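You operate a simulated robot arm through the tools that you are given. There is no shell and no other tool.

The job below is to be done with a simulated robot arm. You get a single attempt, and the scene is never put back.

JOB
Lock the iron under its hoop, then set the ironing board to medium.
Fine: height lever locked again, blue cover clip shut. Where these are worked on the way, their far stop is far enough and under half their travel is too little: height lever.

The check looks at the end state, three seconds after you hand in, the way a careful person would. Anything else that was tipped, shoved, dropped, spilled or broken makes it a failure. Lids that push on must go on centred and level and be pressed home; caps that screw on are set level and turned clockwise until they are tight.

ROBOT AND FRAMES
A 7-joint arm with a two-finger parallel gripper, fixed in place. Base frame: the origin is on the floor under the middle of its stand, x ahead of it, y to its left, z up; the work surface is at about z = 0.73. Readings come in m, degrees, newtons and seconds.
It reaches about 1.524 m from its shoulder. Its first joint turns from -149.0 to 149.0 degrees. Payload 3.5 kg.
Tool frame: the origin (TCP) lies between the finger pads and is the grasp point; the fingertips stand 0.023 m ahead of it; z points along the fingers, y is the line along which they close. Largest opening 0.094 m; finger width 0.038, thickness 0.01; the body of the gripper, 0.054 by 0.096 m, starts 0.039 m behind the TCP.
Orientation is that of the tool frame in the base frame, as a unit quaternion [w, x, y, z]. With the fingers straight down and closing along the base's y, the tool's x points along the base's -x, its y along +y and its z along -z.

CONTROLS
- The arm moves only by the tool send_rows. Its argument "commands" is a list that holds one entry, the list of rows, each a list of 7 numbers: the closure, from 0 (fully open) to 1 (shut), then the shift along the tool's x, y, z in m, then the turn, a rotation vector about the tool's x, y, z in degrees. In form: [[[jaw, tx, ty, tz, wx, wy, wz], ...]]. A call has 1 to 20 rows; each row shifts and turns the commanded pose from where the row before left it, along the tool's axes as they then stand. Rows are played at 5 a second. More than 0.05 m and 8.6 degrees between two rows, or a gripper value outside its range, and nothing of the call is played. Where a pose cannot be reached the arm comes as near as it can. A force on the tool above 90 N (or 10 N above the force at the start of the call, whichever is more), or a blocked arm, ends the call early, and 0.2 s more pass. Each finger travels about 0.153 m/s and halts on what it meets, pressing with about 34 N; the grip force reading is that of the motor and also rises with nothing between the fingers. The clock runs only during rows and for 0.2 s after the last one: add rows that do not move to give the fingers time. It gives the time, the measured TCP pose, the force on the tool (base axes), the opening and the grip force at its end, in the units of the frame above (readings bear some noise), with the torque about the TCP (base axes, N m) and any sound that the robot's microphone picked up.
- Cameras (640 x 400 px; columns grow to the right, rows downward): "scene" is fixed at [0.0511, -0.5008, 1.2198]; the picture's right is [-0.80, -0.60, 0.00], its down [0.08, -0.11, -0.99] and it looks along [0.60, -0.79, 0.14] (base axes); focal length 214 px, centre (320, 200). "wrist" rides on the gripper at [0.086, 0.016, -0.074] in the tool frame; the picture's right is [-0.18, 0.98, 0.00], its down [-0.58, -0.11, -0.81] and it looks along [-0.79, -0.15, 0.59] (tool axes); focal length 243 px, centre (320, 200). There is no depth. A picture from a camera that has moved, and an enlarged one, comes with that camera's place and axes in the base frame and with its lens.
- grab_frame(camera): a new picture of that camera. No time passes.
- inspect(camera, box): a new picture of the part [left, top, right, bottom] of that camera's present view, enlarged. No time passes.
- close_job(): hands the job in; it is judged then, once.

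Nothing tells you positions but the pictures and the camera data. Unless the task says otherwise, let go and move clear before handing in.

The tools are called after "Request:" as a command line: name --argument value ..., lists and objects as JSON in quotes. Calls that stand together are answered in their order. send_rows: Moves the arm, as the interface text tells. Its arguments: {"type":"object","properties":{"commands":{"type":"array","items":{"type":"array","items":{"type":"array","items":{"type":"number"}}}}},"required":["commands"]} The other tools are called the same way: grab_frame (camera) takes a picture; inspect (camera, box) takes an enlarged picture of a part of a camera's view; close_job () hands the job in.

At the start:

```text
time: 0.0
eef_pos: [0.612, -0.5213, 1.1076]
ee_rot: [0.0, 0.0, 1.0, -0.001]
wrist_force: [-0.2, -0.6, 0.2]
ft_torque: [-0.01, 0.0, -0.02]
width: 0.0941
finger_force: 0.1
```

scene: 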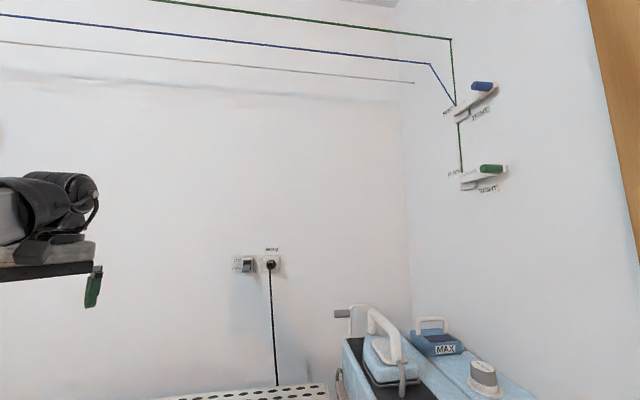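
wrist: 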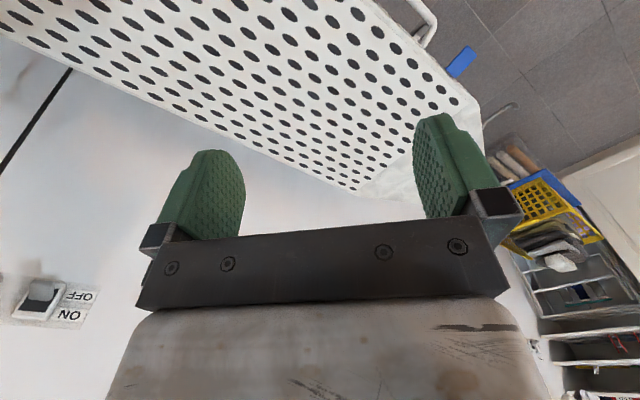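

I see an ironing station: a white perforated board below the gripper, an iron on a blue steam station with a white hoop, and wall levers and a switch. I'll look at the details more closely before I move.

Request:
inspect --camera "scene" --box '[320, 290, 540, 400]'

Request:
inspect --camera "scene" --box '[420, 60, 540, 210]'

Request:
inspect --camera "scene" --box '[200, 230, 340, 400]'

Request:
inspect --camera "wrist" --box '[340, 0, 640, 200]'

```text
2.91 times, centred on (430, 345) of scene
camera zoom: at [0.0511, -0.5008, 1.2198], right [-0.8, -0.6, 0.0], down [0.08, -0.11, -0.99], along [0.6, -0.79, 0.14], focal length 624 px, centre (0, -222)
```

zoom: 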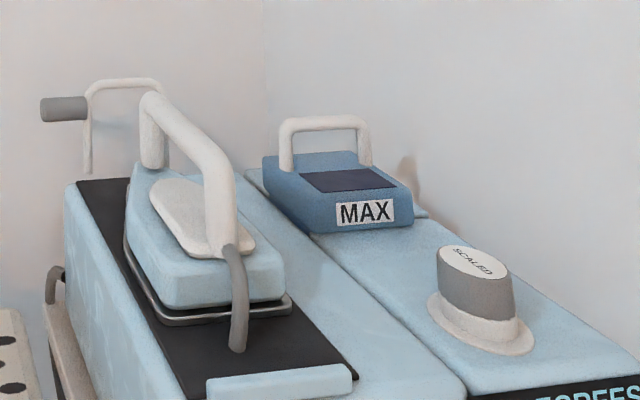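

```text
2.67 times, centred on (480, 135) of scene
camera zoom: at [0.0511, -0.5008, 1.2198], right [-0.8, -0.6, 0.0], down [0.08, -0.11, -0.99], along [0.6, -0.79, 0.14], focal length 572 px, centre (-107, 373)
```

zoom: 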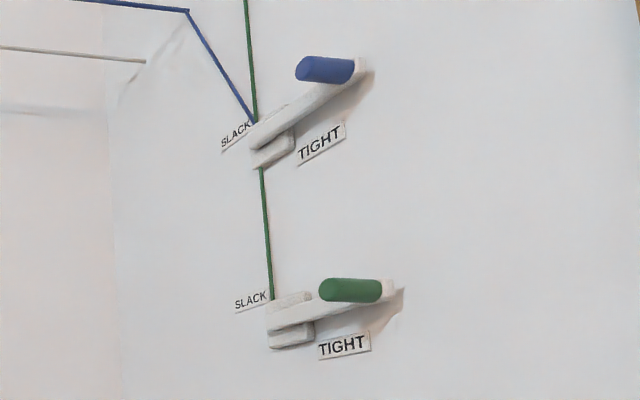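

```text
2.35 times, centred on (270, 315) of scene
camera zoom: at [0.0511, -0.5008, 1.2198], right [-0.8, -0.6, 0.0], down [0.08, -0.11, -0.99], along [0.6, -0.79, 0.14], focal length 505 px, centre (438, -71)
```

zoom: 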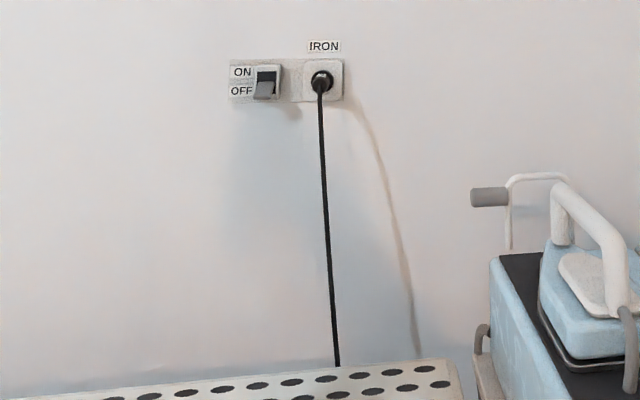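

```text
2.00 times, centred on (490, 100) of wrist
camera zoom: at [0.5252, -0.5049, 1.1821], right [0.18, 0.98, 0.0], down [0.58, -0.11, 0.81], along [0.79, -0.15, -0.59], focal length 485 px, centre (-20, 400)
```

zoom: 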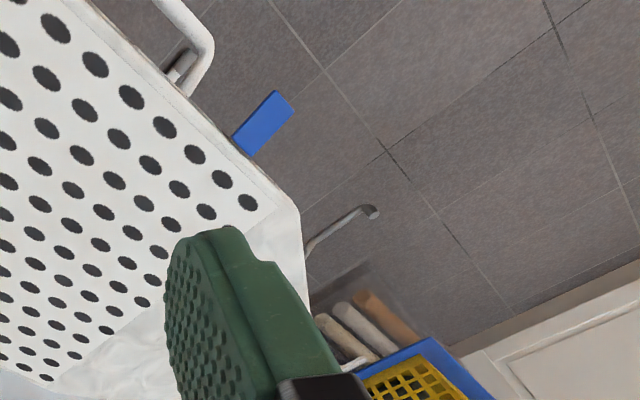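

The wrist camera's picture is upside down. The board lies ahead and below, with a blue tab and some kind of handle on its +y edge. I'll raise the arm and pull back for a better overview.

Request:
send_rows --commands '[[[0, 0.03, 0, -0.04, 0, 0, 0], [0, 0.03, 0, -0.04, 0, 0, 0], [0, 0.03, 0, -0.04, 0, 0, 0], [0, 0.03, 0, -0.04, 0, 0, 0], [0, 0.03, 0, -0.04, 0, 0, 0], [0, 0, 0, 0, 0, 0, 0]]]'

Request:
grab_frame --camera "wrist"

Request:
grab_frame --camera "scene"

```text
time: 1.4
eef_pos: [0.5012, -0.5559, 1.207]
ee_rot: [0.035, 0.0, 0.999, -0.033]
wrist_force: [-0.3, -0.3, -0.5]
ft_torque: [-0.03, 0.0, 0.0]
width: 0.0941
finger_force: 0.1
out of reach, approached as far as the arm can: row 2, 3, 4, 5
```

```text
taken
camera wrist: at [0.4089, -0.5346, 1.2746], right [0.19, 0.98, -0.05], down [0.52, -0.05, 0.85], along [0.83, -0.18, -0.52], focal length 243 px, centre (320, 200)
```

wrist: 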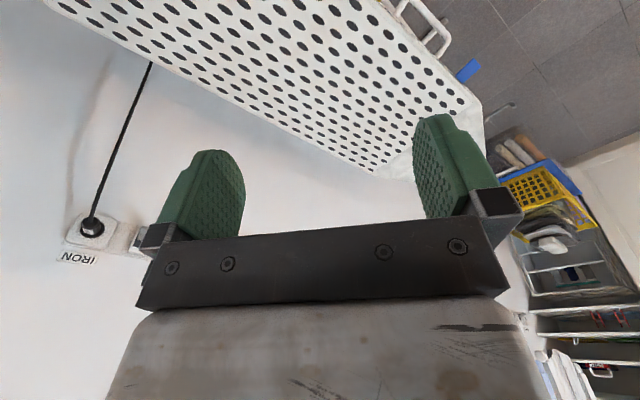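

```text
taken
```

scene: 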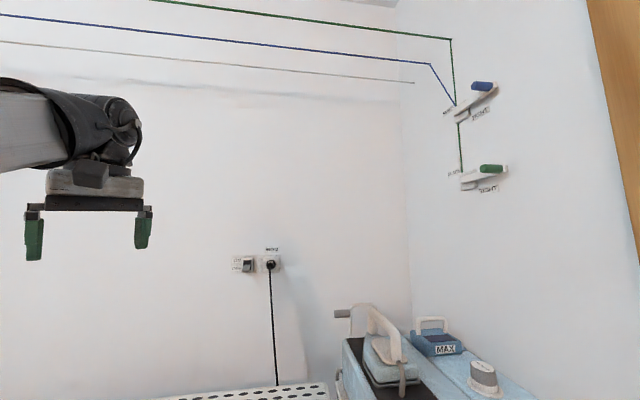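

The arm seems close to its limit at this height. I'll bring it down a little and check how the commanded pose behaves.

Request:
send_rows --commands '[[[0, 0, 0, 0.04, 0, 0, 0], [0, 0, 0, 0.04, 0, 0, 0], [0, 0, 0, 0.04, 0, 0, 0], [0, 0, 0, 0, 0, 0, 0]]]'

```text
time: 2.4
eef_pos: [0.5067, -0.558, 1.0889]
ee_rot: [0.019, 0.0, 1.0, -0.018]
wrist_force: [0.5, -0.3, 0.1]
ft_torque: [0.01, -0.01, 0.01]
width: 0.094
finger_force: 0.0
```

The commanded pose resets to the measured one, so moves work as I expected. Now I'll turn the wrist about its axis to look toward the iron station.

Request:
send_rows --commands '[[[0, 0, 0, 0, 0, 0, 8.5], [0, 0, 0, 0, 0, 0, 8.5], [0, 0, 0, 0, 0, 0, 8.5], [0, 0, 0, 0, 0, 0, 8.5], [0, 0, 0, 0, 0, 0, 8.5], [0, 0, 0, 0, 0, 0, 8.5], [0, 0, 0, 0, 0, 0, 8.5], [0, 0, 0, 0, 0, 0, 0]]]'

Request:
grab_frame --camera "wrist"

Request:
grab_frame --camera "scene"

```text
time: 4.2
eef_pos: [0.5043, -0.5612, 1.0865]
ee_rot: [0.024, 0.497, 0.867, -0.004]
wrist_force: [-0.9, -0.2, -0.4]
ft_torque: [0.0, 0.0, -0.02]
width: 0.0939
finger_force: 0.1
```

```text
taken
camera wrist: at [0.4719, -0.4742, 1.1587], right [0.94, 0.34, 0.02], down [0.17, -0.53, 0.83], along [0.29, -0.78, -0.56], focal length 243 px, centre (320, 200)
```

wrist: 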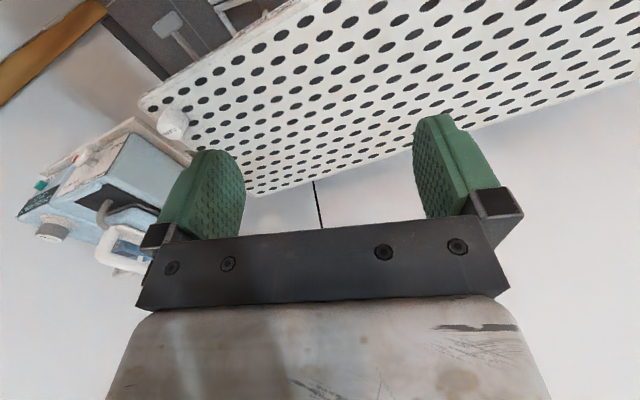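

```text
taken
```

scene: 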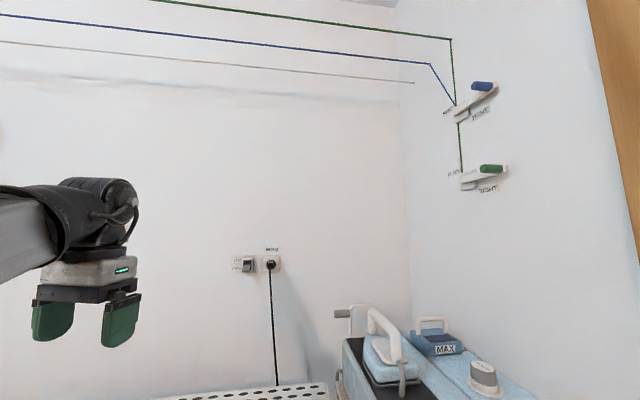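

The station, the board, and the hardware along its near edge are now in view. I'll zoom in on them.

Request:
inspect --camera "wrist" --box '[0, 100, 240, 280]'

Request:
inspect --camera "wrist" --box '[90, 0, 330, 150]'

```text
2.22 times, centred on (120, 190) of wrist
camera zoom: at [0.4719, -0.4742, 1.1587], right [0.94, 0.34, 0.02], down [0.17, -0.53, 0.83], along [0.29, -0.78, -0.56], focal length 539 px, centre (764, 222)
```

zoom: 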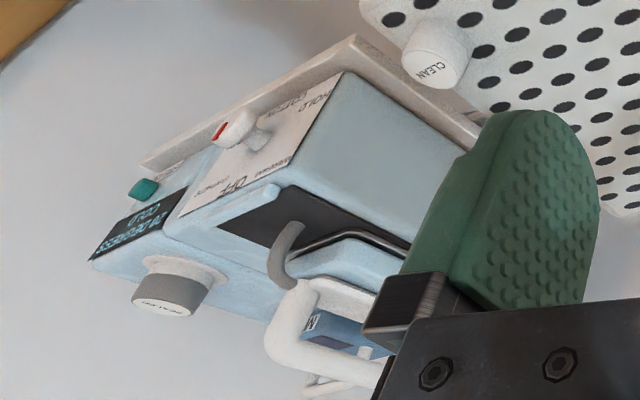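

```text
2.67 times, centred on (210, 75) of wrist
camera zoom: at [0.4719, -0.4742, 1.1587], right [0.94, 0.34, 0.02], down [0.17, -0.53, 0.83], along [0.29, -0.78, -0.56], focal length 647 px, centre (613, 533)
```

zoom: 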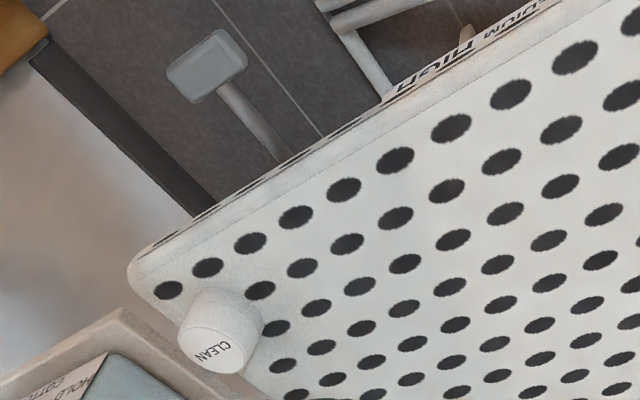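

The board is rotated by about 45° in the base frame, and its near edge, with the labels, runs from about (0.25,-0.86) to (0.88,-0.23). I'll back the wrist toward the robot and face that edge to see the lever and labels.

Request:
send_rows --commands '[[[0, 0.041, 0.0035, 0.0043, 0, 0, 0], [0, 0.041, 0.0035, 0.0043, 0, 0, 0], [0, 0.041, 0.0035, 0.0043, 0, 0, 0], [0, 0.041, 0.0035, 0.0043, 0, 0, 0], [0, 0.041, 0.0035, 0.0043, 0, 0, 0], [0, 0.041, 0.0035, 0.0043, 0, 0, 0], [0, 0.041, 0.0035, 0.0043, 0, 0, 0], [0, 0, 0, 0, 0, 0, -8.2], [0, 0, 0, 0, 0, 0, -8.2], [0, 0, 0, 0, 0, 0, -8.2], [0, 0, 0, 0, 0, 0, 0]]]'

Request:
grab_frame --camera "wrist"

Request:
grab_frame --camera "scene"

```text
time: 6.1
eef_pos: [0.3877, -0.3035, 1.0363]
ee_rot: [0.031, 0.433, 0.901, -0.004]
wrist_force: [15.9, 14.7, -4.5]
ft_torque: [-1.55, 1.16, -2.22]
width: 0.094
finger_force: 0.0
out of reach, approached as far as the arm can: row 7
stopped in row 9: the force on the tool passed its limit at 145 N (the readings are from after the stop); the commanded pose is now the measured one
```

```text
taken
camera wrist: at [0.3419, -0.2227, 1.1062], right [0.88, 0.47, 0.03], down [0.24, -0.49, 0.84], along [0.41, -0.73, -0.55], focal length 243 px, centre (320, 200)
```

wrist: 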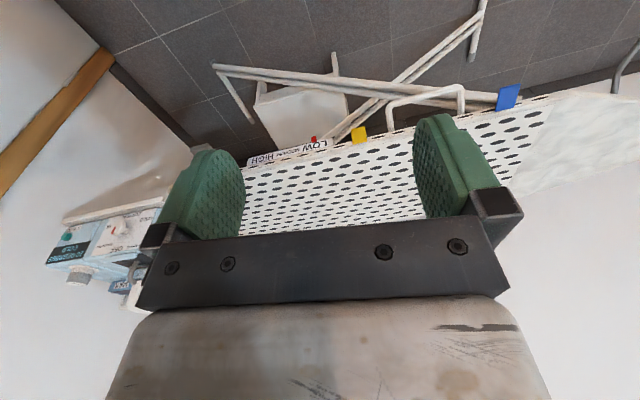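

```text
taken
```

scene: 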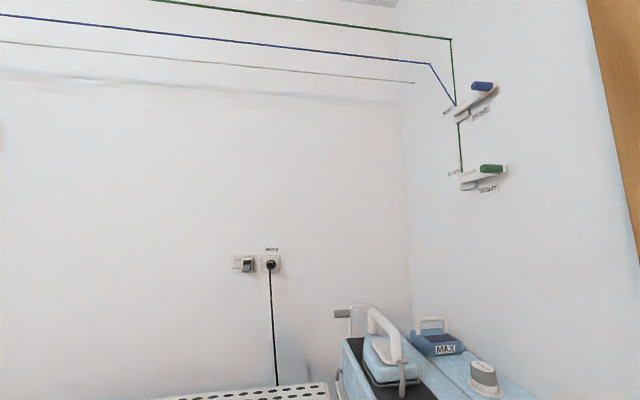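

The arm stopped on a force limit, probably folding against itself near the base, so I'll move forward a little. The board edge is clear now: a LOW/MEDIUM/HIGH scale with a red pointer, a yellow tab, a white loop handle and a blue tab.

Request:
inspect --camera "wrist" --box '[200, 40, 400, 180]'

Request:
inspect --camera "wrist" --box '[340, 40, 560, 180]'

Request:
send_rows --commands '[[[0, -0.03, 0, 0, 0, 0, 0], [0, -0.03, 0, 0, 0, 0, 0], [0, 0, 0, 0, 0, 0, 0]]]'

```text
2.86 times, centred on (300, 110) of wrist
camera zoom: at [0.3419, -0.2227, 1.1062], right [0.88, 0.47, 0.03], down [0.24, -0.49, 0.84], along [0.41, -0.73, -0.55], focal length 693 px, centre (377, 457)
```

zoom: 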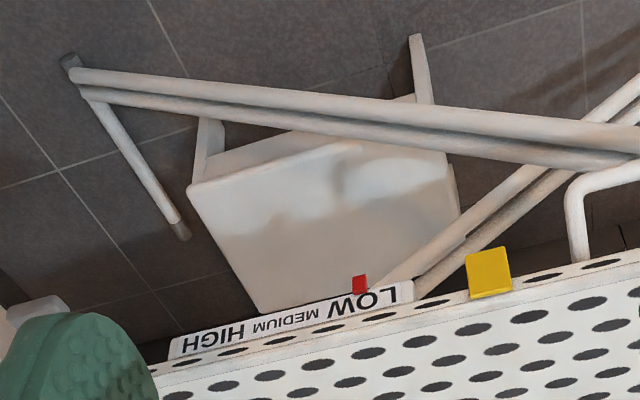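

```text
2.86 times, centred on (450, 110) of wrist
camera zoom: at [0.3419, -0.2227, 1.1062], right [0.88, 0.47, 0.03], down [0.24, -0.49, 0.84], along [0.41, -0.73, -0.55], focal length 693 px, centre (-51, 457)
```

zoom: 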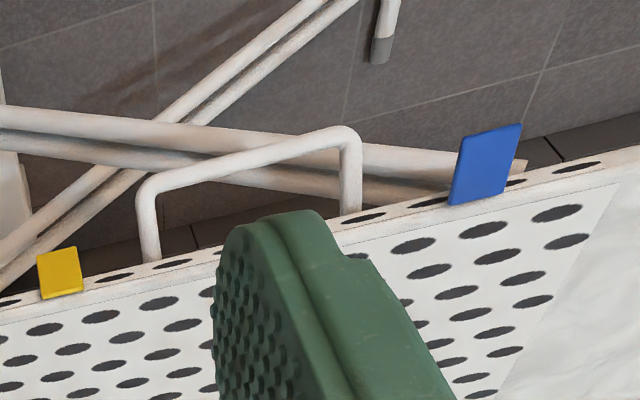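

```text
time: 6.9
eef_pos: [0.4251, -0.352, 1.0404]
ee_rot: [0.031, 0.437, 0.899, -0.005]
wrist_force: [32.2, 51.3, -0.4]
ft_torque: [-4.6, 2.87, -6.05]
width: 0.0939
finger_force: 0.1
```

The force is still there. From its direction and torque, something seems to be pressing on the camera side of the gripper, most likely the arm itself, after my left turn. I'll undo the turn to free it.

Request:
send_rows --commands '[[[0, 0, 0, 0, 0, 0, 4], [0, 0, 0, 0, 0, 0, 4], [0, 0, 0, 0, 0, 0, 0]]]'

```text
time: 7.7
eef_pos: [0.4247, -0.3496, 1.04]
ee_rot: [0.029, 0.493, 0.87, -0.004]
wrist_force: [0.2, -0.6, 0.6]
ft_torque: [0.01, -0.01, -0.02]
width: 0.0942
finger_force: 0.1
```

That freed it. Now I'll get a clean view of the board edge from here.

Request:
grab_frame --camera "wrist"

Request:
inspect --camera "wrist" --box '[160, 0, 420, 160]'

Request:
inspect --camera "wrist" --box '[380, 0, 640, 160]'

Request:
inspect --camera "wrist" --box '[0, 140, 200, 320]'

```text
taken
camera wrist: at [0.3906, -0.2648, 1.11], right [0.94, 0.35, 0.04], down [0.16, -0.53, 0.83], along [0.31, -0.78, -0.55], focal length 243 px, centre (320, 200)
```

wrist: 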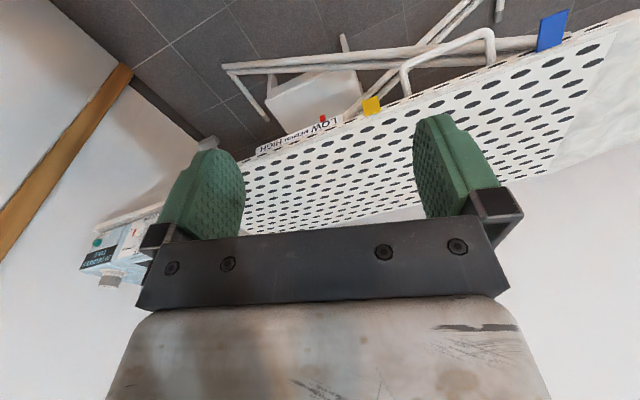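

```text
2.46 times, centred on (290, 80) of wrist
camera zoom: at [0.3906, -0.2648, 1.11], right [0.94, 0.35, 0.04], down [0.16, -0.53, 0.83], along [0.31, -0.78, -0.55], focal length 597 px, centre (394, 495)
```

zoom: 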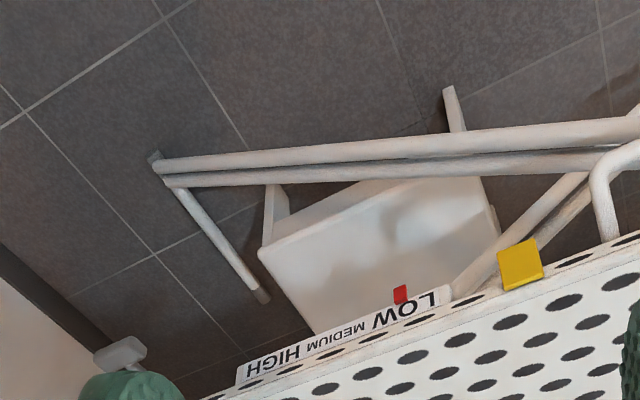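

```text
2.46 times, centred on (510, 80) of wrist
camera zoom: at [0.3906, -0.2648, 1.11], right [0.94, 0.35, 0.04], down [0.16, -0.53, 0.83], along [0.31, -0.78, -0.55], focal length 597 px, centre (-148, 495)
```

zoom: 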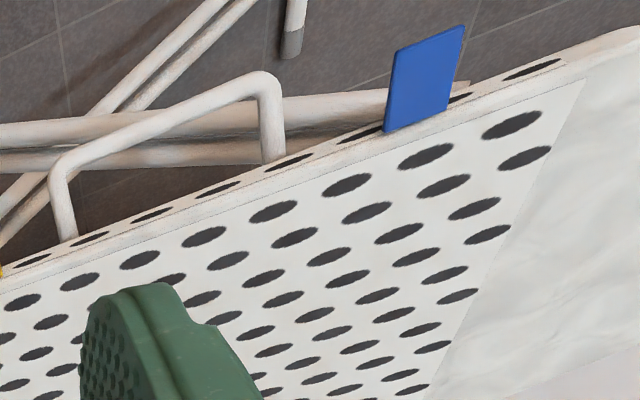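

```text
2.22 times, centred on (100, 230) of wrist
camera zoom: at [0.3906, -0.2648, 1.11], right [0.94, 0.35, 0.04], down [0.16, -0.53, 0.83], along [0.31, -0.78, -0.55], focal length 539 px, centre (809, 133)
```

zoom: 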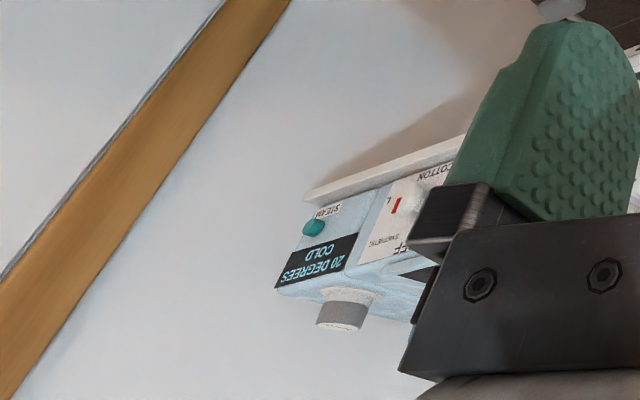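

Everything on the board edge is visible. Next I'll move over and turn toward the iron station to look at the hoop.

Request:
send_rows --commands '[[[0, -0.0325, -0.026, -0.01, 0, 0, 0], [0, -0.0325, -0.026, -0.01, 0, 0, 0], [0, -0.0325, -0.026, -0.01, 0, 0, 0], [0, -0.0325, -0.026, -0.01, 0, 0, 0], [0, -0.0325, -0.026, -0.01, 0, 0, 0], [0, -0.0325, -0.026, -0.01, 0, 0, 0], [0, -0.0325, -0.026, -0.01, 0, 0, 0], [0, 0, 0, 0, 0, 0, 7.75], [0, 0, 0, 0, 0, 0, 7.75], [0, 0, 0, 0, 0, 0, 7.75], [0, 0, 0, 0, 0, 0, 7.75], [0, 0, 0, 0, 0, 0, 0]]]'

Request:
grab_frame --camera "wrist"

Request:
grab_frame --camera "scene"

```text
time: 8.6
eef_pos: [0.407, -0.4715, 1.0731]
ee_rot: [0.032, 0.507, 0.861, 0.001]
wrist_force: [16.0, 5.7, -4.7]
ft_torque: [-1.09, 1.13, -1.83]
width: 0.0941
finger_force: 0.0
stopped in row 4: the force on the tool passed its limit at 111 N (the readings are from after the stop); the commanded pose is now the measured one
```

```text
taken
camera wrist: at [0.3753, -0.3857, 1.1439], right [0.95, 0.32, 0.04], down [0.14, -0.53, 0.83], along [0.29, -0.78, -0.55], focal length 243 px, centre (320, 200)
```

wrist: 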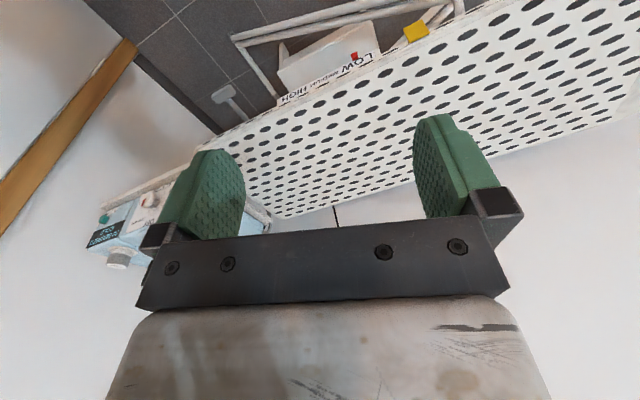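

```text
taken
```

scene: 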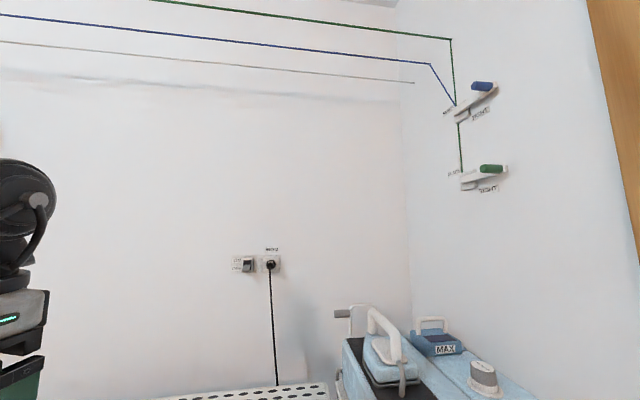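

Contact happened again in the same area, so folding the arm this close to its base is the problem. I'll move back out to a larger radius, where it was free, and work from there.

Request:
send_rows --commands '[[[0, 0, 0.02, 0, 0, 0, 0], [0, 0, 0.02, 0, 0, 0, 0], [0, -0.04, 0, 0, 0, 0, 0], [0, -0.04, 0, 0, 0, 0, 0], [0, -0.04, 0, 0, 0, 0, 0], [0, 0, 0, 0, 0, 0, 0]]]'

Request:
grab_frame --camera "scene"

```text
time: 10.0
eef_pos: [0.5036, -0.5595, 1.0818]
ee_rot: [0.032, 0.505, 0.863, 0.0]
wrist_force: [0.1, 0.3, -0.2]
ft_torque: [0.01, 0.02, 0.0]
width: 0.0942
finger_force: 0.0
```

```text
taken
```

scene: 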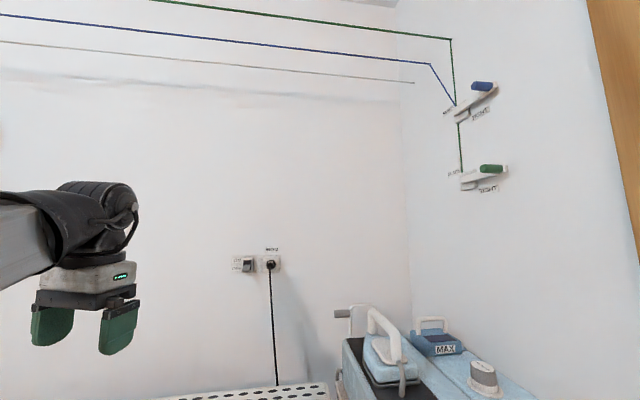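

Free again. Now I'll swing out around the base at this larger radius toward the station.

Request:
send_rows --commands '[[[0, -0.0225, -0.03, -0.005, 0, 0, 0], [0, -0.0225, -0.04, -0.005, 0, 0, 0], [0, -0.0225, -0.04, -0.005, 0, 0, 0], [0, -0.0225, -0.04, -0.005, 0, 0, 0], [0, 0, 0, 0, 0, 0, 8], [0, 0, 0, 0, 0, 0, 8], [0, 0, 0, 0, 0, 0, 8], [0, 0, 0, 0, 0, 0, 0]]]'

Request:
grab_frame --camera "wrist"

Request:
grab_frame --camera "scene"

```text
time: 11.8
eef_pos: [0.4125, -0.7091, 1.1014]
ee_rot: [0.031, 0.674, 0.738, 0.007]
wrist_force: [0.6, -1.2, 0.3]
ft_torque: [-0.05, 0.01, 0.03]
width: 0.094
finger_force: 0.0
```

```text
taken
camera wrist: at [0.4163, -0.618, 1.1736], right [0.99, -0.09, 0.06], down [-0.1, -0.56, 0.82], along [-0.04, -0.82, -0.57], focal length 243 px, centre (320, 200)
```

wrist: 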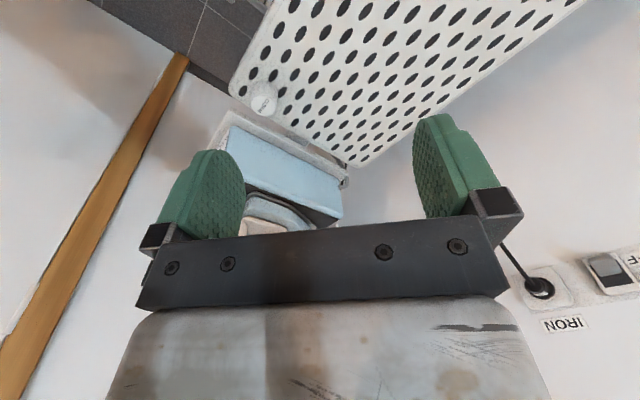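

```text
taken
```

scene: 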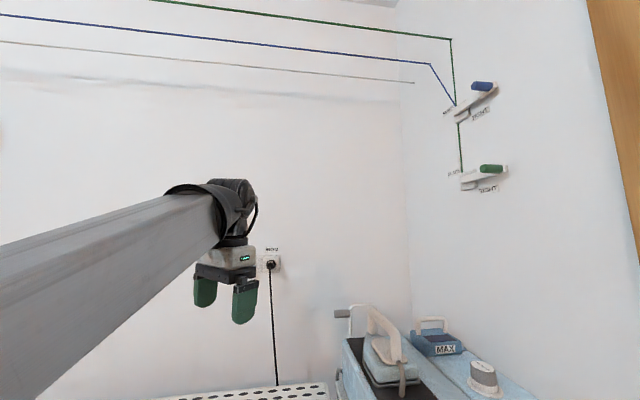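

I need to look at the station more horizontally to see the hoop, which the gripper body is hiding. I'll tilt the tool forward.

Request:
send_rows --commands '[[[0, 0, 0, 0, 0, -8, 0], [0, 0, 0, 0, 0, -8, 0], [0, 0, 0, 0, 0, -8, 0], [0, 0, 0, 0, 0, -8, 0], [0, 0, 0, 0, 0, 0, 0]]]'

Request:
grab_frame --camera "wrist"

Request:
grab_frame --camera "scene"

```text
time: 13.0
eef_pos: [0.4128, -0.708, 1.1007]
ee_rot: [0.233, 0.65, 0.701, -0.179]
wrist_force: [-0.3, 0.8, -0.2]
ft_torque: [-0.01, -0.01, -0.03]
width: 0.0942
finger_force: 0.1
```

```text
taken
camera wrist: at [0.4171, -0.5935, 1.1158], right [0.99, -0.06, 0.15], down [-0.16, -0.04, 0.99], along [-0.05, -1.0, -0.05], focal length 243 px, centre (320, 200)
```

wrist: 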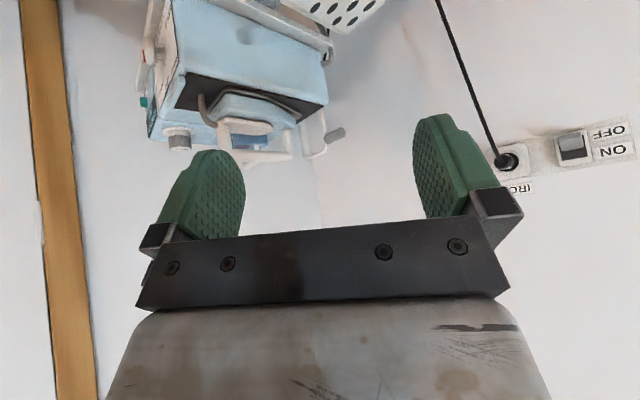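

```text
taken
```

scene: 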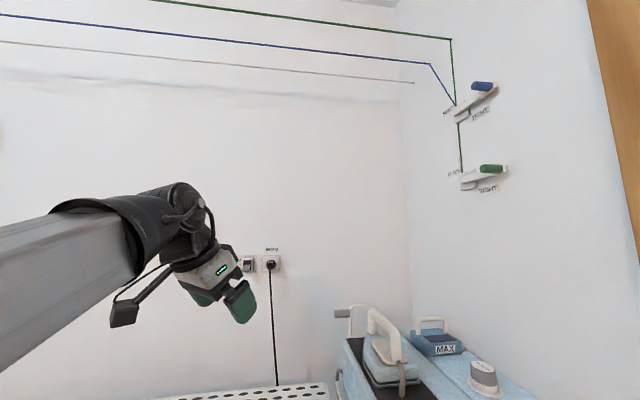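

The station and hoop are in clear view now. I'll zoom in.

Request:
inspect --camera "wrist" --box '[130, 40, 360, 184]'

Request:
inspect --camera "wrist" --box '[120, 0, 360, 100]'

Request:
inspect --camera "scene" --box '[325, 290, 445, 400]'

```text
2.78 times, centred on (245, 112) of wrist
camera zoom: at [0.4171, -0.5935, 1.1158], right [0.99, -0.06, 0.15], down [-0.16, -0.04, 0.99], along [-0.05, -1.0, -0.05], focal length 674 px, centre (528, 444)
```

zoom: 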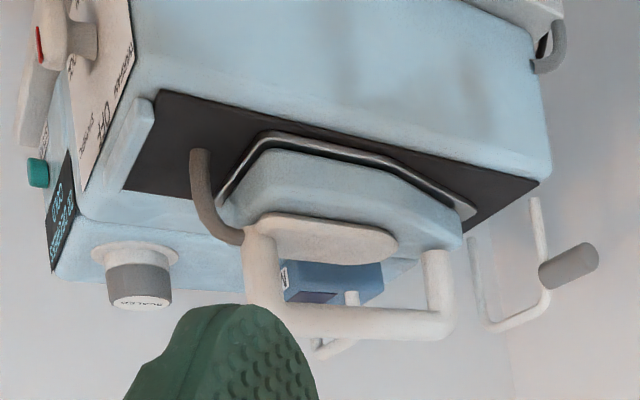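

```text
2.67 times, centred on (240, 50) of wrist
camera zoom: at [0.4171, -0.5935, 1.1158], right [0.99, -0.06, 0.15], down [-0.16, -0.04, 0.99], along [-0.05, -1.0, -0.05], focal length 647 px, centre (533, 600)
```

zoom: 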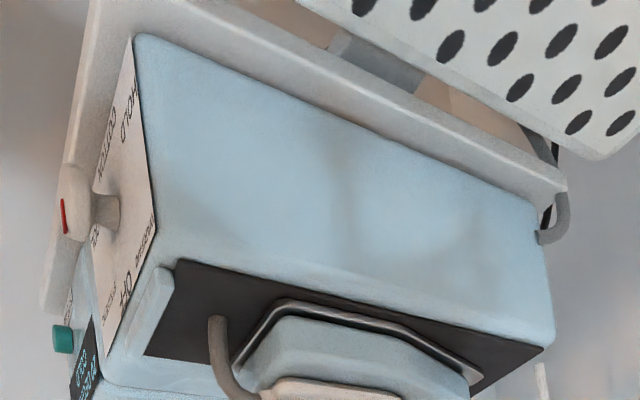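

```text
3.64 times, centred on (385, 345) of scene
camera zoom: at [0.0511, -0.5008, 1.2198], right [-0.8, -0.6, 0.0], down [0.08, -0.11, -0.99], along [0.6, -0.79, 0.14], focal length 780 px, centre (84, -327)
```

zoom: 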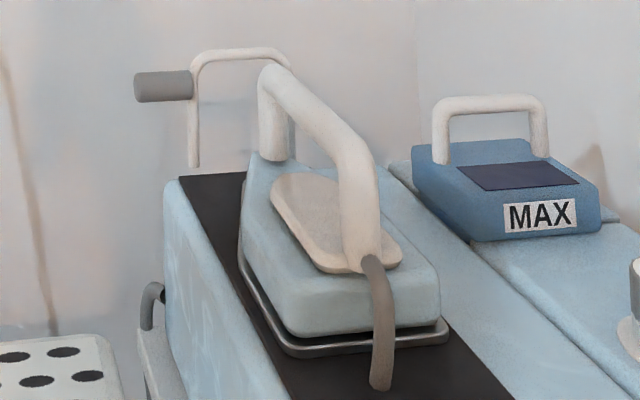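

I've triangulated the hoop. It stands upright at the back of the station, with its gray grip at about (0.446,-1.147,0.948) sticking out to the left, and the station axes are at about 45°. I'll level the tool and turn it to face along the station so I can see the hoop side-on.

Request:
send_rows --commands '[[[0, 0, 0, 0, 0, 8, 0], [0, 0, 0, 0, 0, 8, 0], [0, 0, 0, 0, 0, 8, 0], [0, 0, 0, 0, 0, 8, 0], [0, 0, 0, 0, 0, 0, 8], [0, 0, 0, 0, 0, 0, 8], [0, 0, 0, 0, 0, 0, 8], [0, 0, 0, 0, 0, 0, 8], [0, 0, 0, 0, 0, 0, 8], [0, 0, 0, 0, 0, 0, 8], [0, 0, 0, 0, 0, 0, 0]]]'

Request:
grab_frame --camera "wrist"

Request:
grab_frame --camera "scene"

```text
time: 15.4
eef_pos: [0.4136, -0.7088, 1.1003]
ee_rot: [0.026, 0.916, 0.4, 0.02]
wrist_force: [0.0, -1.0, -0.4]
ft_torque: [-0.03, -0.01, -0.01]
width: 0.0942
finger_force: 0.1
```

```text
taken
camera wrist: at [0.4792, -0.6528, 1.1781], right [0.59, -0.8, 0.06], down [-0.52, -0.33, 0.79], along [-0.61, -0.5, -0.61], focal length 243 px, centre (320, 200)
```

wrist: 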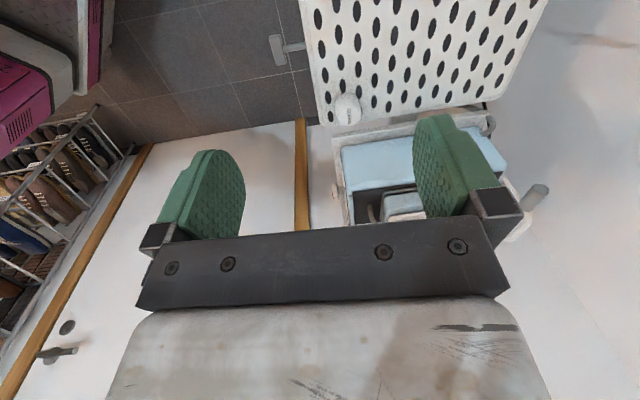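

```text
taken
```

scene: 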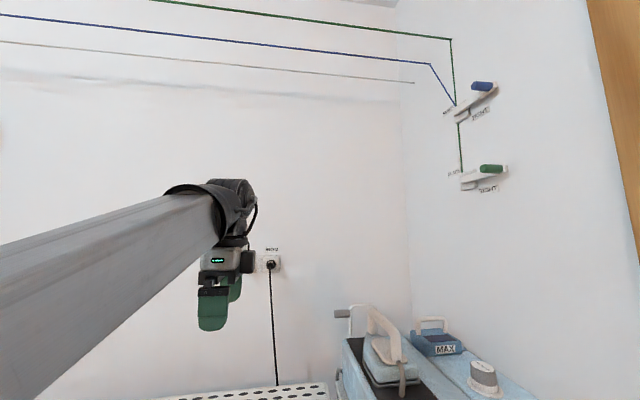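

This orientation (facing along the station, camera on the board side) is reachable. I'll level the small tilt and move beside the hoop, staying high.

Request:
send_rows --commands '[[[0, 0, 0, 0, 3.6, -1.0, 2.2], [0, -0.0216, 0.0366, -0.003, 0, 0, 0], [0, -0.0216, 0.0366, -0.003, 0, 0, 0], [0, -0.0216, 0.0366, -0.003, 0, 0, 0], [0, -0.0216, 0.0366, -0.003, 0, 0, 0], [0, -0.0216, 0.0366, -0.003, 0, 0, 0], [0, -0.0216, 0.0366, -0.003, 0, 0, 0], [0, -0.0216, 0.0366, -0.003, 0, 0, 0], [0, 0, 0, 0, 0, 0, 0]]]'

Request:
grab_frame --camera "wrist"

Request:
grab_frame --camera "scene"

```text
time: 17.4
eef_pos: [0.4835, -0.9942, 1.1223]
ee_rot: [-0.001, 0.924, 0.384, -0.001]
wrist_force: [-0.3, -0.9, -0.2]
ft_torque: [-0.01, -0.01, 0.02]
width: 0.0936
finger_force: 0.1
```

```text
taken
camera wrist: at [0.5553, -0.9439, 1.1968], right [0.57, -0.82, 0.0], down [-0.49, -0.33, 0.81], along [-0.67, -0.46, -0.59], focal length 243 px, centre (320, 200)
```

wrist: 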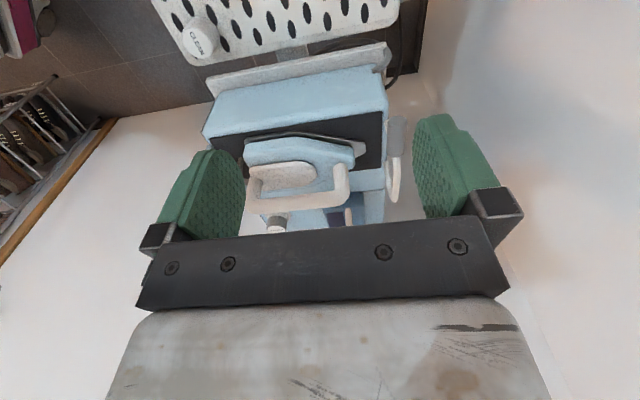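

```text
taken
```

scene: 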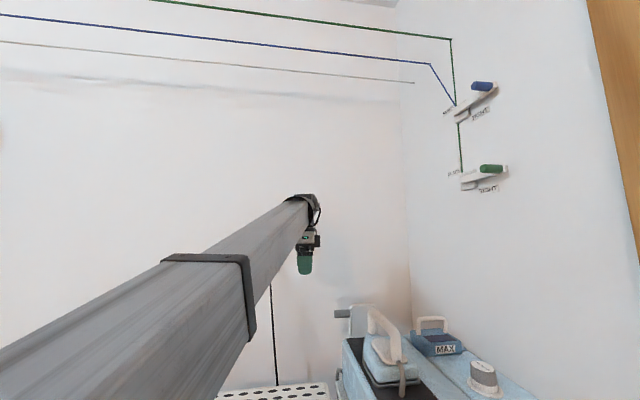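

Request:
inspect --camera "wrist" --box '[230, 60, 430, 240]'

Request:
inspect --camera "wrist" --box '[330, 100, 430, 220]'

```text
2.22 times, centred on (330, 150) of wrist
camera zoom: at [0.5553, -0.9439, 1.1968], right [0.57, -0.82, 0.0], down [-0.49, -0.33, 0.81], along [-0.67, -0.46, -0.59], focal length 539 px, centre (298, 311)
```

zoom: 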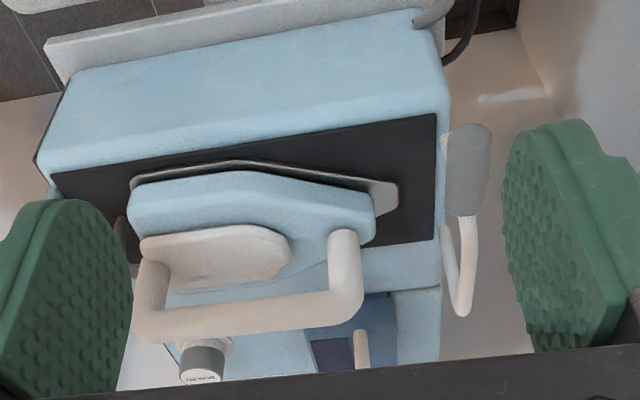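

```text
3.33 times, centred on (380, 160) of wrist
camera zoom: at [0.5553, -0.9439, 1.1968], right [0.57, -0.82, 0.0], down [-0.49, -0.33, 0.81], along [-0.67, -0.46, -0.59], focal length 809 px, centre (120, 333)
```

zoom: 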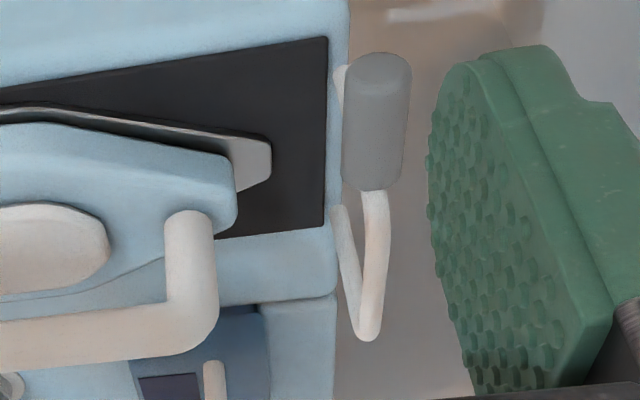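

Seen side-on, the gray grip is at about (0.445,-1.14,0.948) with its axis along the station's width, and the hoop is upright at the station's back edge. I'll move above the grip with the fingers open before descending to straddle it.

Request:
send_rows --commands '[[[0, -0.0323, 0.019, 0.0155, 0, 0, 0], [0, -0.0323, 0.019, 0.0155, 0, 0, 0], [0, -0.0323, 0.019, 0.0155, 0, 0, 0], [0, -0.0323, 0.019, 0.0155, 0, 0, 0], [0, 0, 0, 0, 0, 0, 0]]]'

Request:
grab_frame --camera "wrist"

Request:
inspect --camera "scene" --box '[270, 220, 450, 400]'

```text
time: 18.6
eef_pos: [0.449, -1.141, 1.0583]
ee_rot: [0.0, 0.924, 0.383, -0.001]
wrist_force: [-0.4, -0.8, -0.3]
ft_torque: [0.0, 0.01, 0.02]
width: 0.094
finger_force: 0.1
```

```text
taken
camera wrist: at [0.522, -1.0899, 1.1342], right [0.57, -0.82, 0.0], down [-0.49, -0.33, 0.81], along [-0.67, -0.46, -0.59], focal length 243 px, centre (320, 200)
```

wrist: 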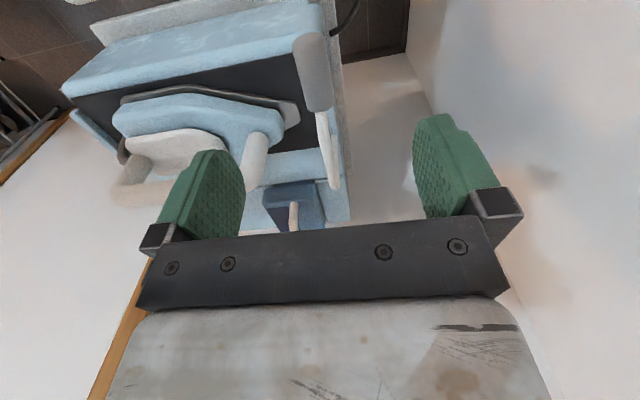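

```text
2.22 times, centred on (360, 310) of scene
camera zoom: at [0.0511, -0.5008, 1.2198], right [-0.8, -0.6, 0.0], down [0.08, -0.11, -0.99], along [0.6, -0.79, 0.14], focal length 477 px, centre (231, -44)
```

zoom: 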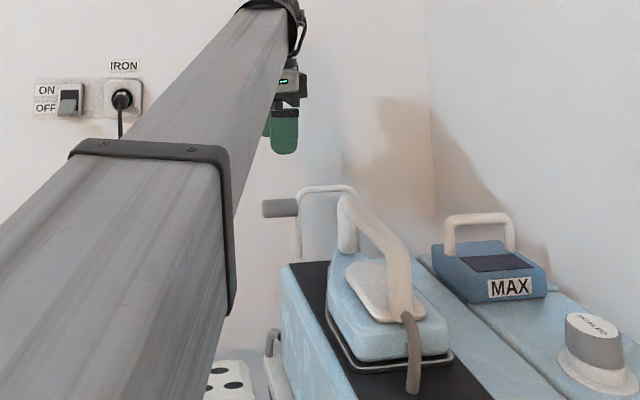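

The grip is centred between the open fingers. I'll descend to straddle it and then close loosely around it.

Request:
send_rows --commands '[[[0, 0, -0.001, 0.025, 0, 0, 0], [0, 0, -0.001, 0.025, 0, 0, 0], [0, 0, -0.001, 0.025, 0, 0, 0], [0, 0, -0.001, 0.025, 0, 0, 0], [0, 0, 0, 0.01, 0, 0, 0], [0, 0, 0, 0, 0, 0, 0]]]'

Request:
grab_frame --camera "wrist"

Request:
grab_frame --camera "scene"

```text
time: 20.0
eef_pos: [0.445, -1.1386, 0.9501]
ee_rot: [-0.001, 0.924, 0.383, -0.002]
wrist_force: [-0.1, 0.2, 0.6]
ft_torque: [0.0, 0.01, -0.02]
width: 0.0942
finger_force: 0.0
```

```text
taken
camera wrist: at [0.5167, -1.0886, 1.0255], right [0.57, -0.82, 0.0], down [-0.49, -0.33, 0.81], along [-0.67, -0.46, -0.59], focal length 243 px, centre (320, 200)
```

wrist: 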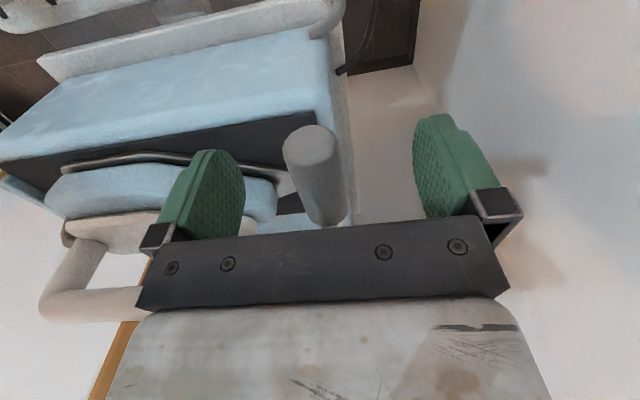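

```text
taken
```

scene: 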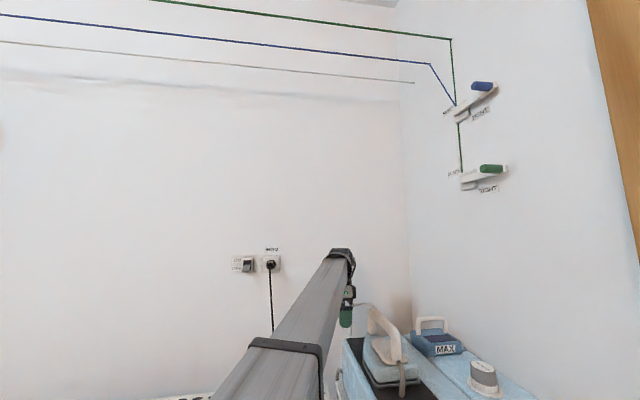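

The grip sits between the fingers. I'll close loosely around it and start drawing the hoop forward along its arc in small steps, watching the forces.

Request:
send_rows --commands '[[[0.62, 0, 0, 0, 0, 0, 0], [0.62, 0, 0, 0, 0, 0, 0], [0.62, 0, 0, 0, 0, 0, 0]]]'

Request:
send_rows --commands '[[[0.62, 0, -0.01, 0.001, 0, 0, 0], [0.62, 0, -0.01, 0.002, 0, 0, 0], [0.62, 0, -0.01, 0.003, 0, 0, 0], [0.62, 0, -0.01, 0.004, 0, 0, 0], [0.62, 0, 0, 0, 0, 0, 0]]]'

Request:
grab_frame --camera "wrist"

Request:
grab_frame --camera "scene"

```text
time: 20.8
eef_pos: [0.445, -1.1385, 0.9506]
ee_rot: [0.0, 0.924, 0.383, -0.002]
wrist_force: [-0.2, 0.1, 0.3]
ft_torque: [0.01, 0.0, -0.02]
width: 0.0354
finger_force: 0.0
```

```text
time: 22.0
eef_pos: [0.4161, -1.1098, 0.9387]
ee_rot: [0.0, 0.924, 0.383, -0.001]
wrist_force: [-1.0, 0.6, -0.1]
ft_torque: [0.0, -0.02, 0.0]
width: 0.0357
finger_force: 0.0
```

```text
taken
camera wrist: at [0.4888, -1.0592, 1.0136], right [0.57, -0.82, 0.0], down [-0.49, -0.33, 0.81], along [-0.67, -0.46, -0.59], focal length 243 px, centre (320, 200)
```

wrist: 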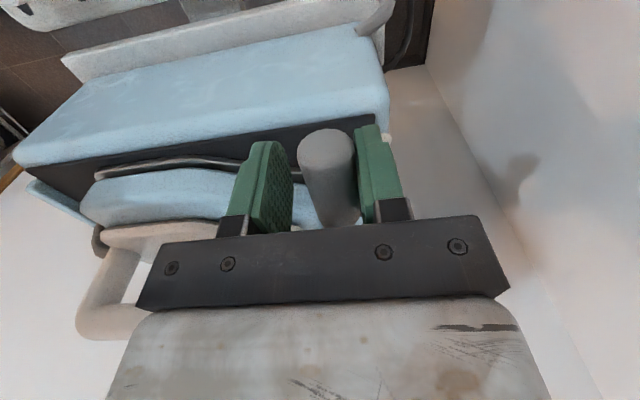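

```text
taken
```

scene: 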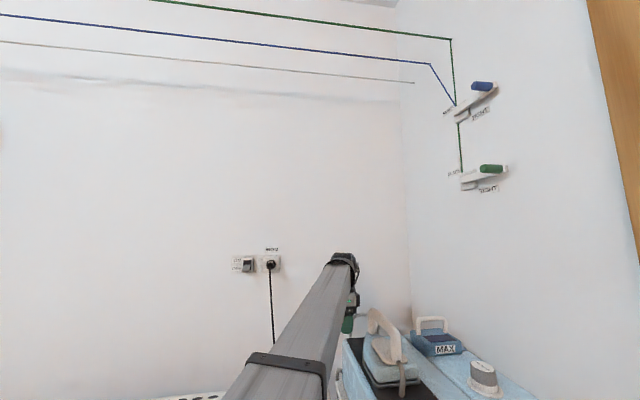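

The hoop is following with very little force. Continuing along the arc.

Request:
send_rows --commands '[[[0.62, 0, -0.008, 0.005, 0, 0, 0], [0.62, 0, -0.008, 0.006, 0, 0, 0], [0.62, 0, -0.008, 0.007, 0, 0, 0], [0.62, 0, -0.006, 0.008, 0, 0, 0], [0.62, 0, 0, 0, 0, 0, 0]]]'

Request:
grab_frame --camera "wrist"

Request:
grab_frame --camera "scene"

```text
time: 23.2
eef_pos: [0.3975, -1.0894, 0.9147]
ee_rot: [0.0, 0.924, 0.383, -0.001]
wrist_force: [11.8, -11.3, 6.0]
ft_torque: [-0.12, -0.02, 0.07]
width: 0.0427
finger_force: 7.9
```

```text
taken
camera wrist: at [0.4699, -1.0387, 0.9896], right [0.57, -0.82, 0.0], down [-0.49, -0.33, 0.81], along [-0.67, -0.46, -0.59], focal length 243 px, centre (320, 200)
```

wrist: 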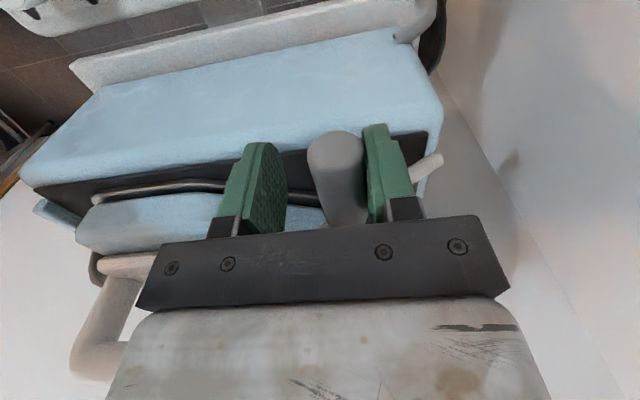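

```text
taken
```

scene: 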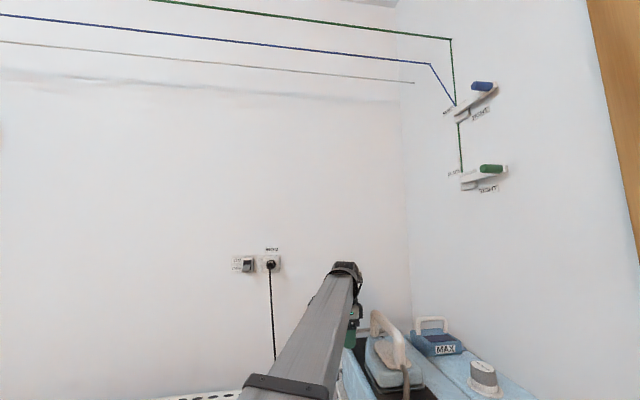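

There's resistance now. I'll zoom in to see where the hoop is relative to the iron.

Request:
inspect --camera "wrist" --box '[200, 100, 480, 240]'

Request:
inspect --camera "scene" --box '[325, 290, 445, 400]'

```text
2.29 times, centred on (340, 170) of wrist
camera zoom: at [0.4699, -1.0387, 0.9896], right [0.57, -0.82, 0.0], down [-0.49, -0.33, 0.81], along [-0.67, -0.46, -0.59], focal length 555 px, centre (274, 269)
```

zoom: 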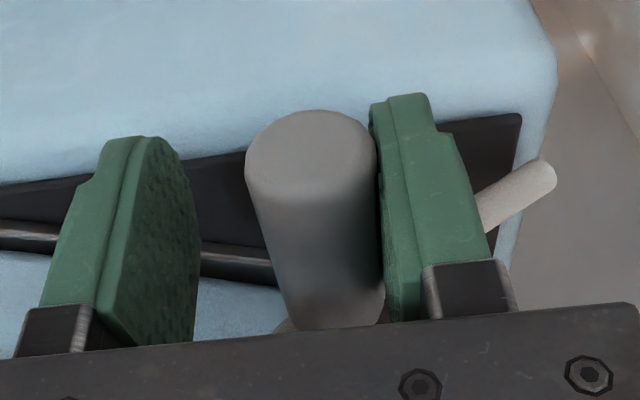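

```text
3.64 times, centred on (385, 345) of scene
camera zoom: at [0.0511, -0.5008, 1.2198], right [-0.8, -0.6, 0.0], down [0.08, -0.11, -0.99], along [0.6, -0.79, 0.14], focal length 780 px, centre (84, -327)
```

zoom: 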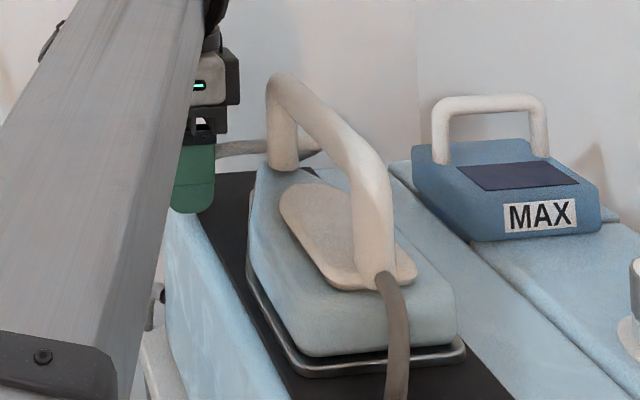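

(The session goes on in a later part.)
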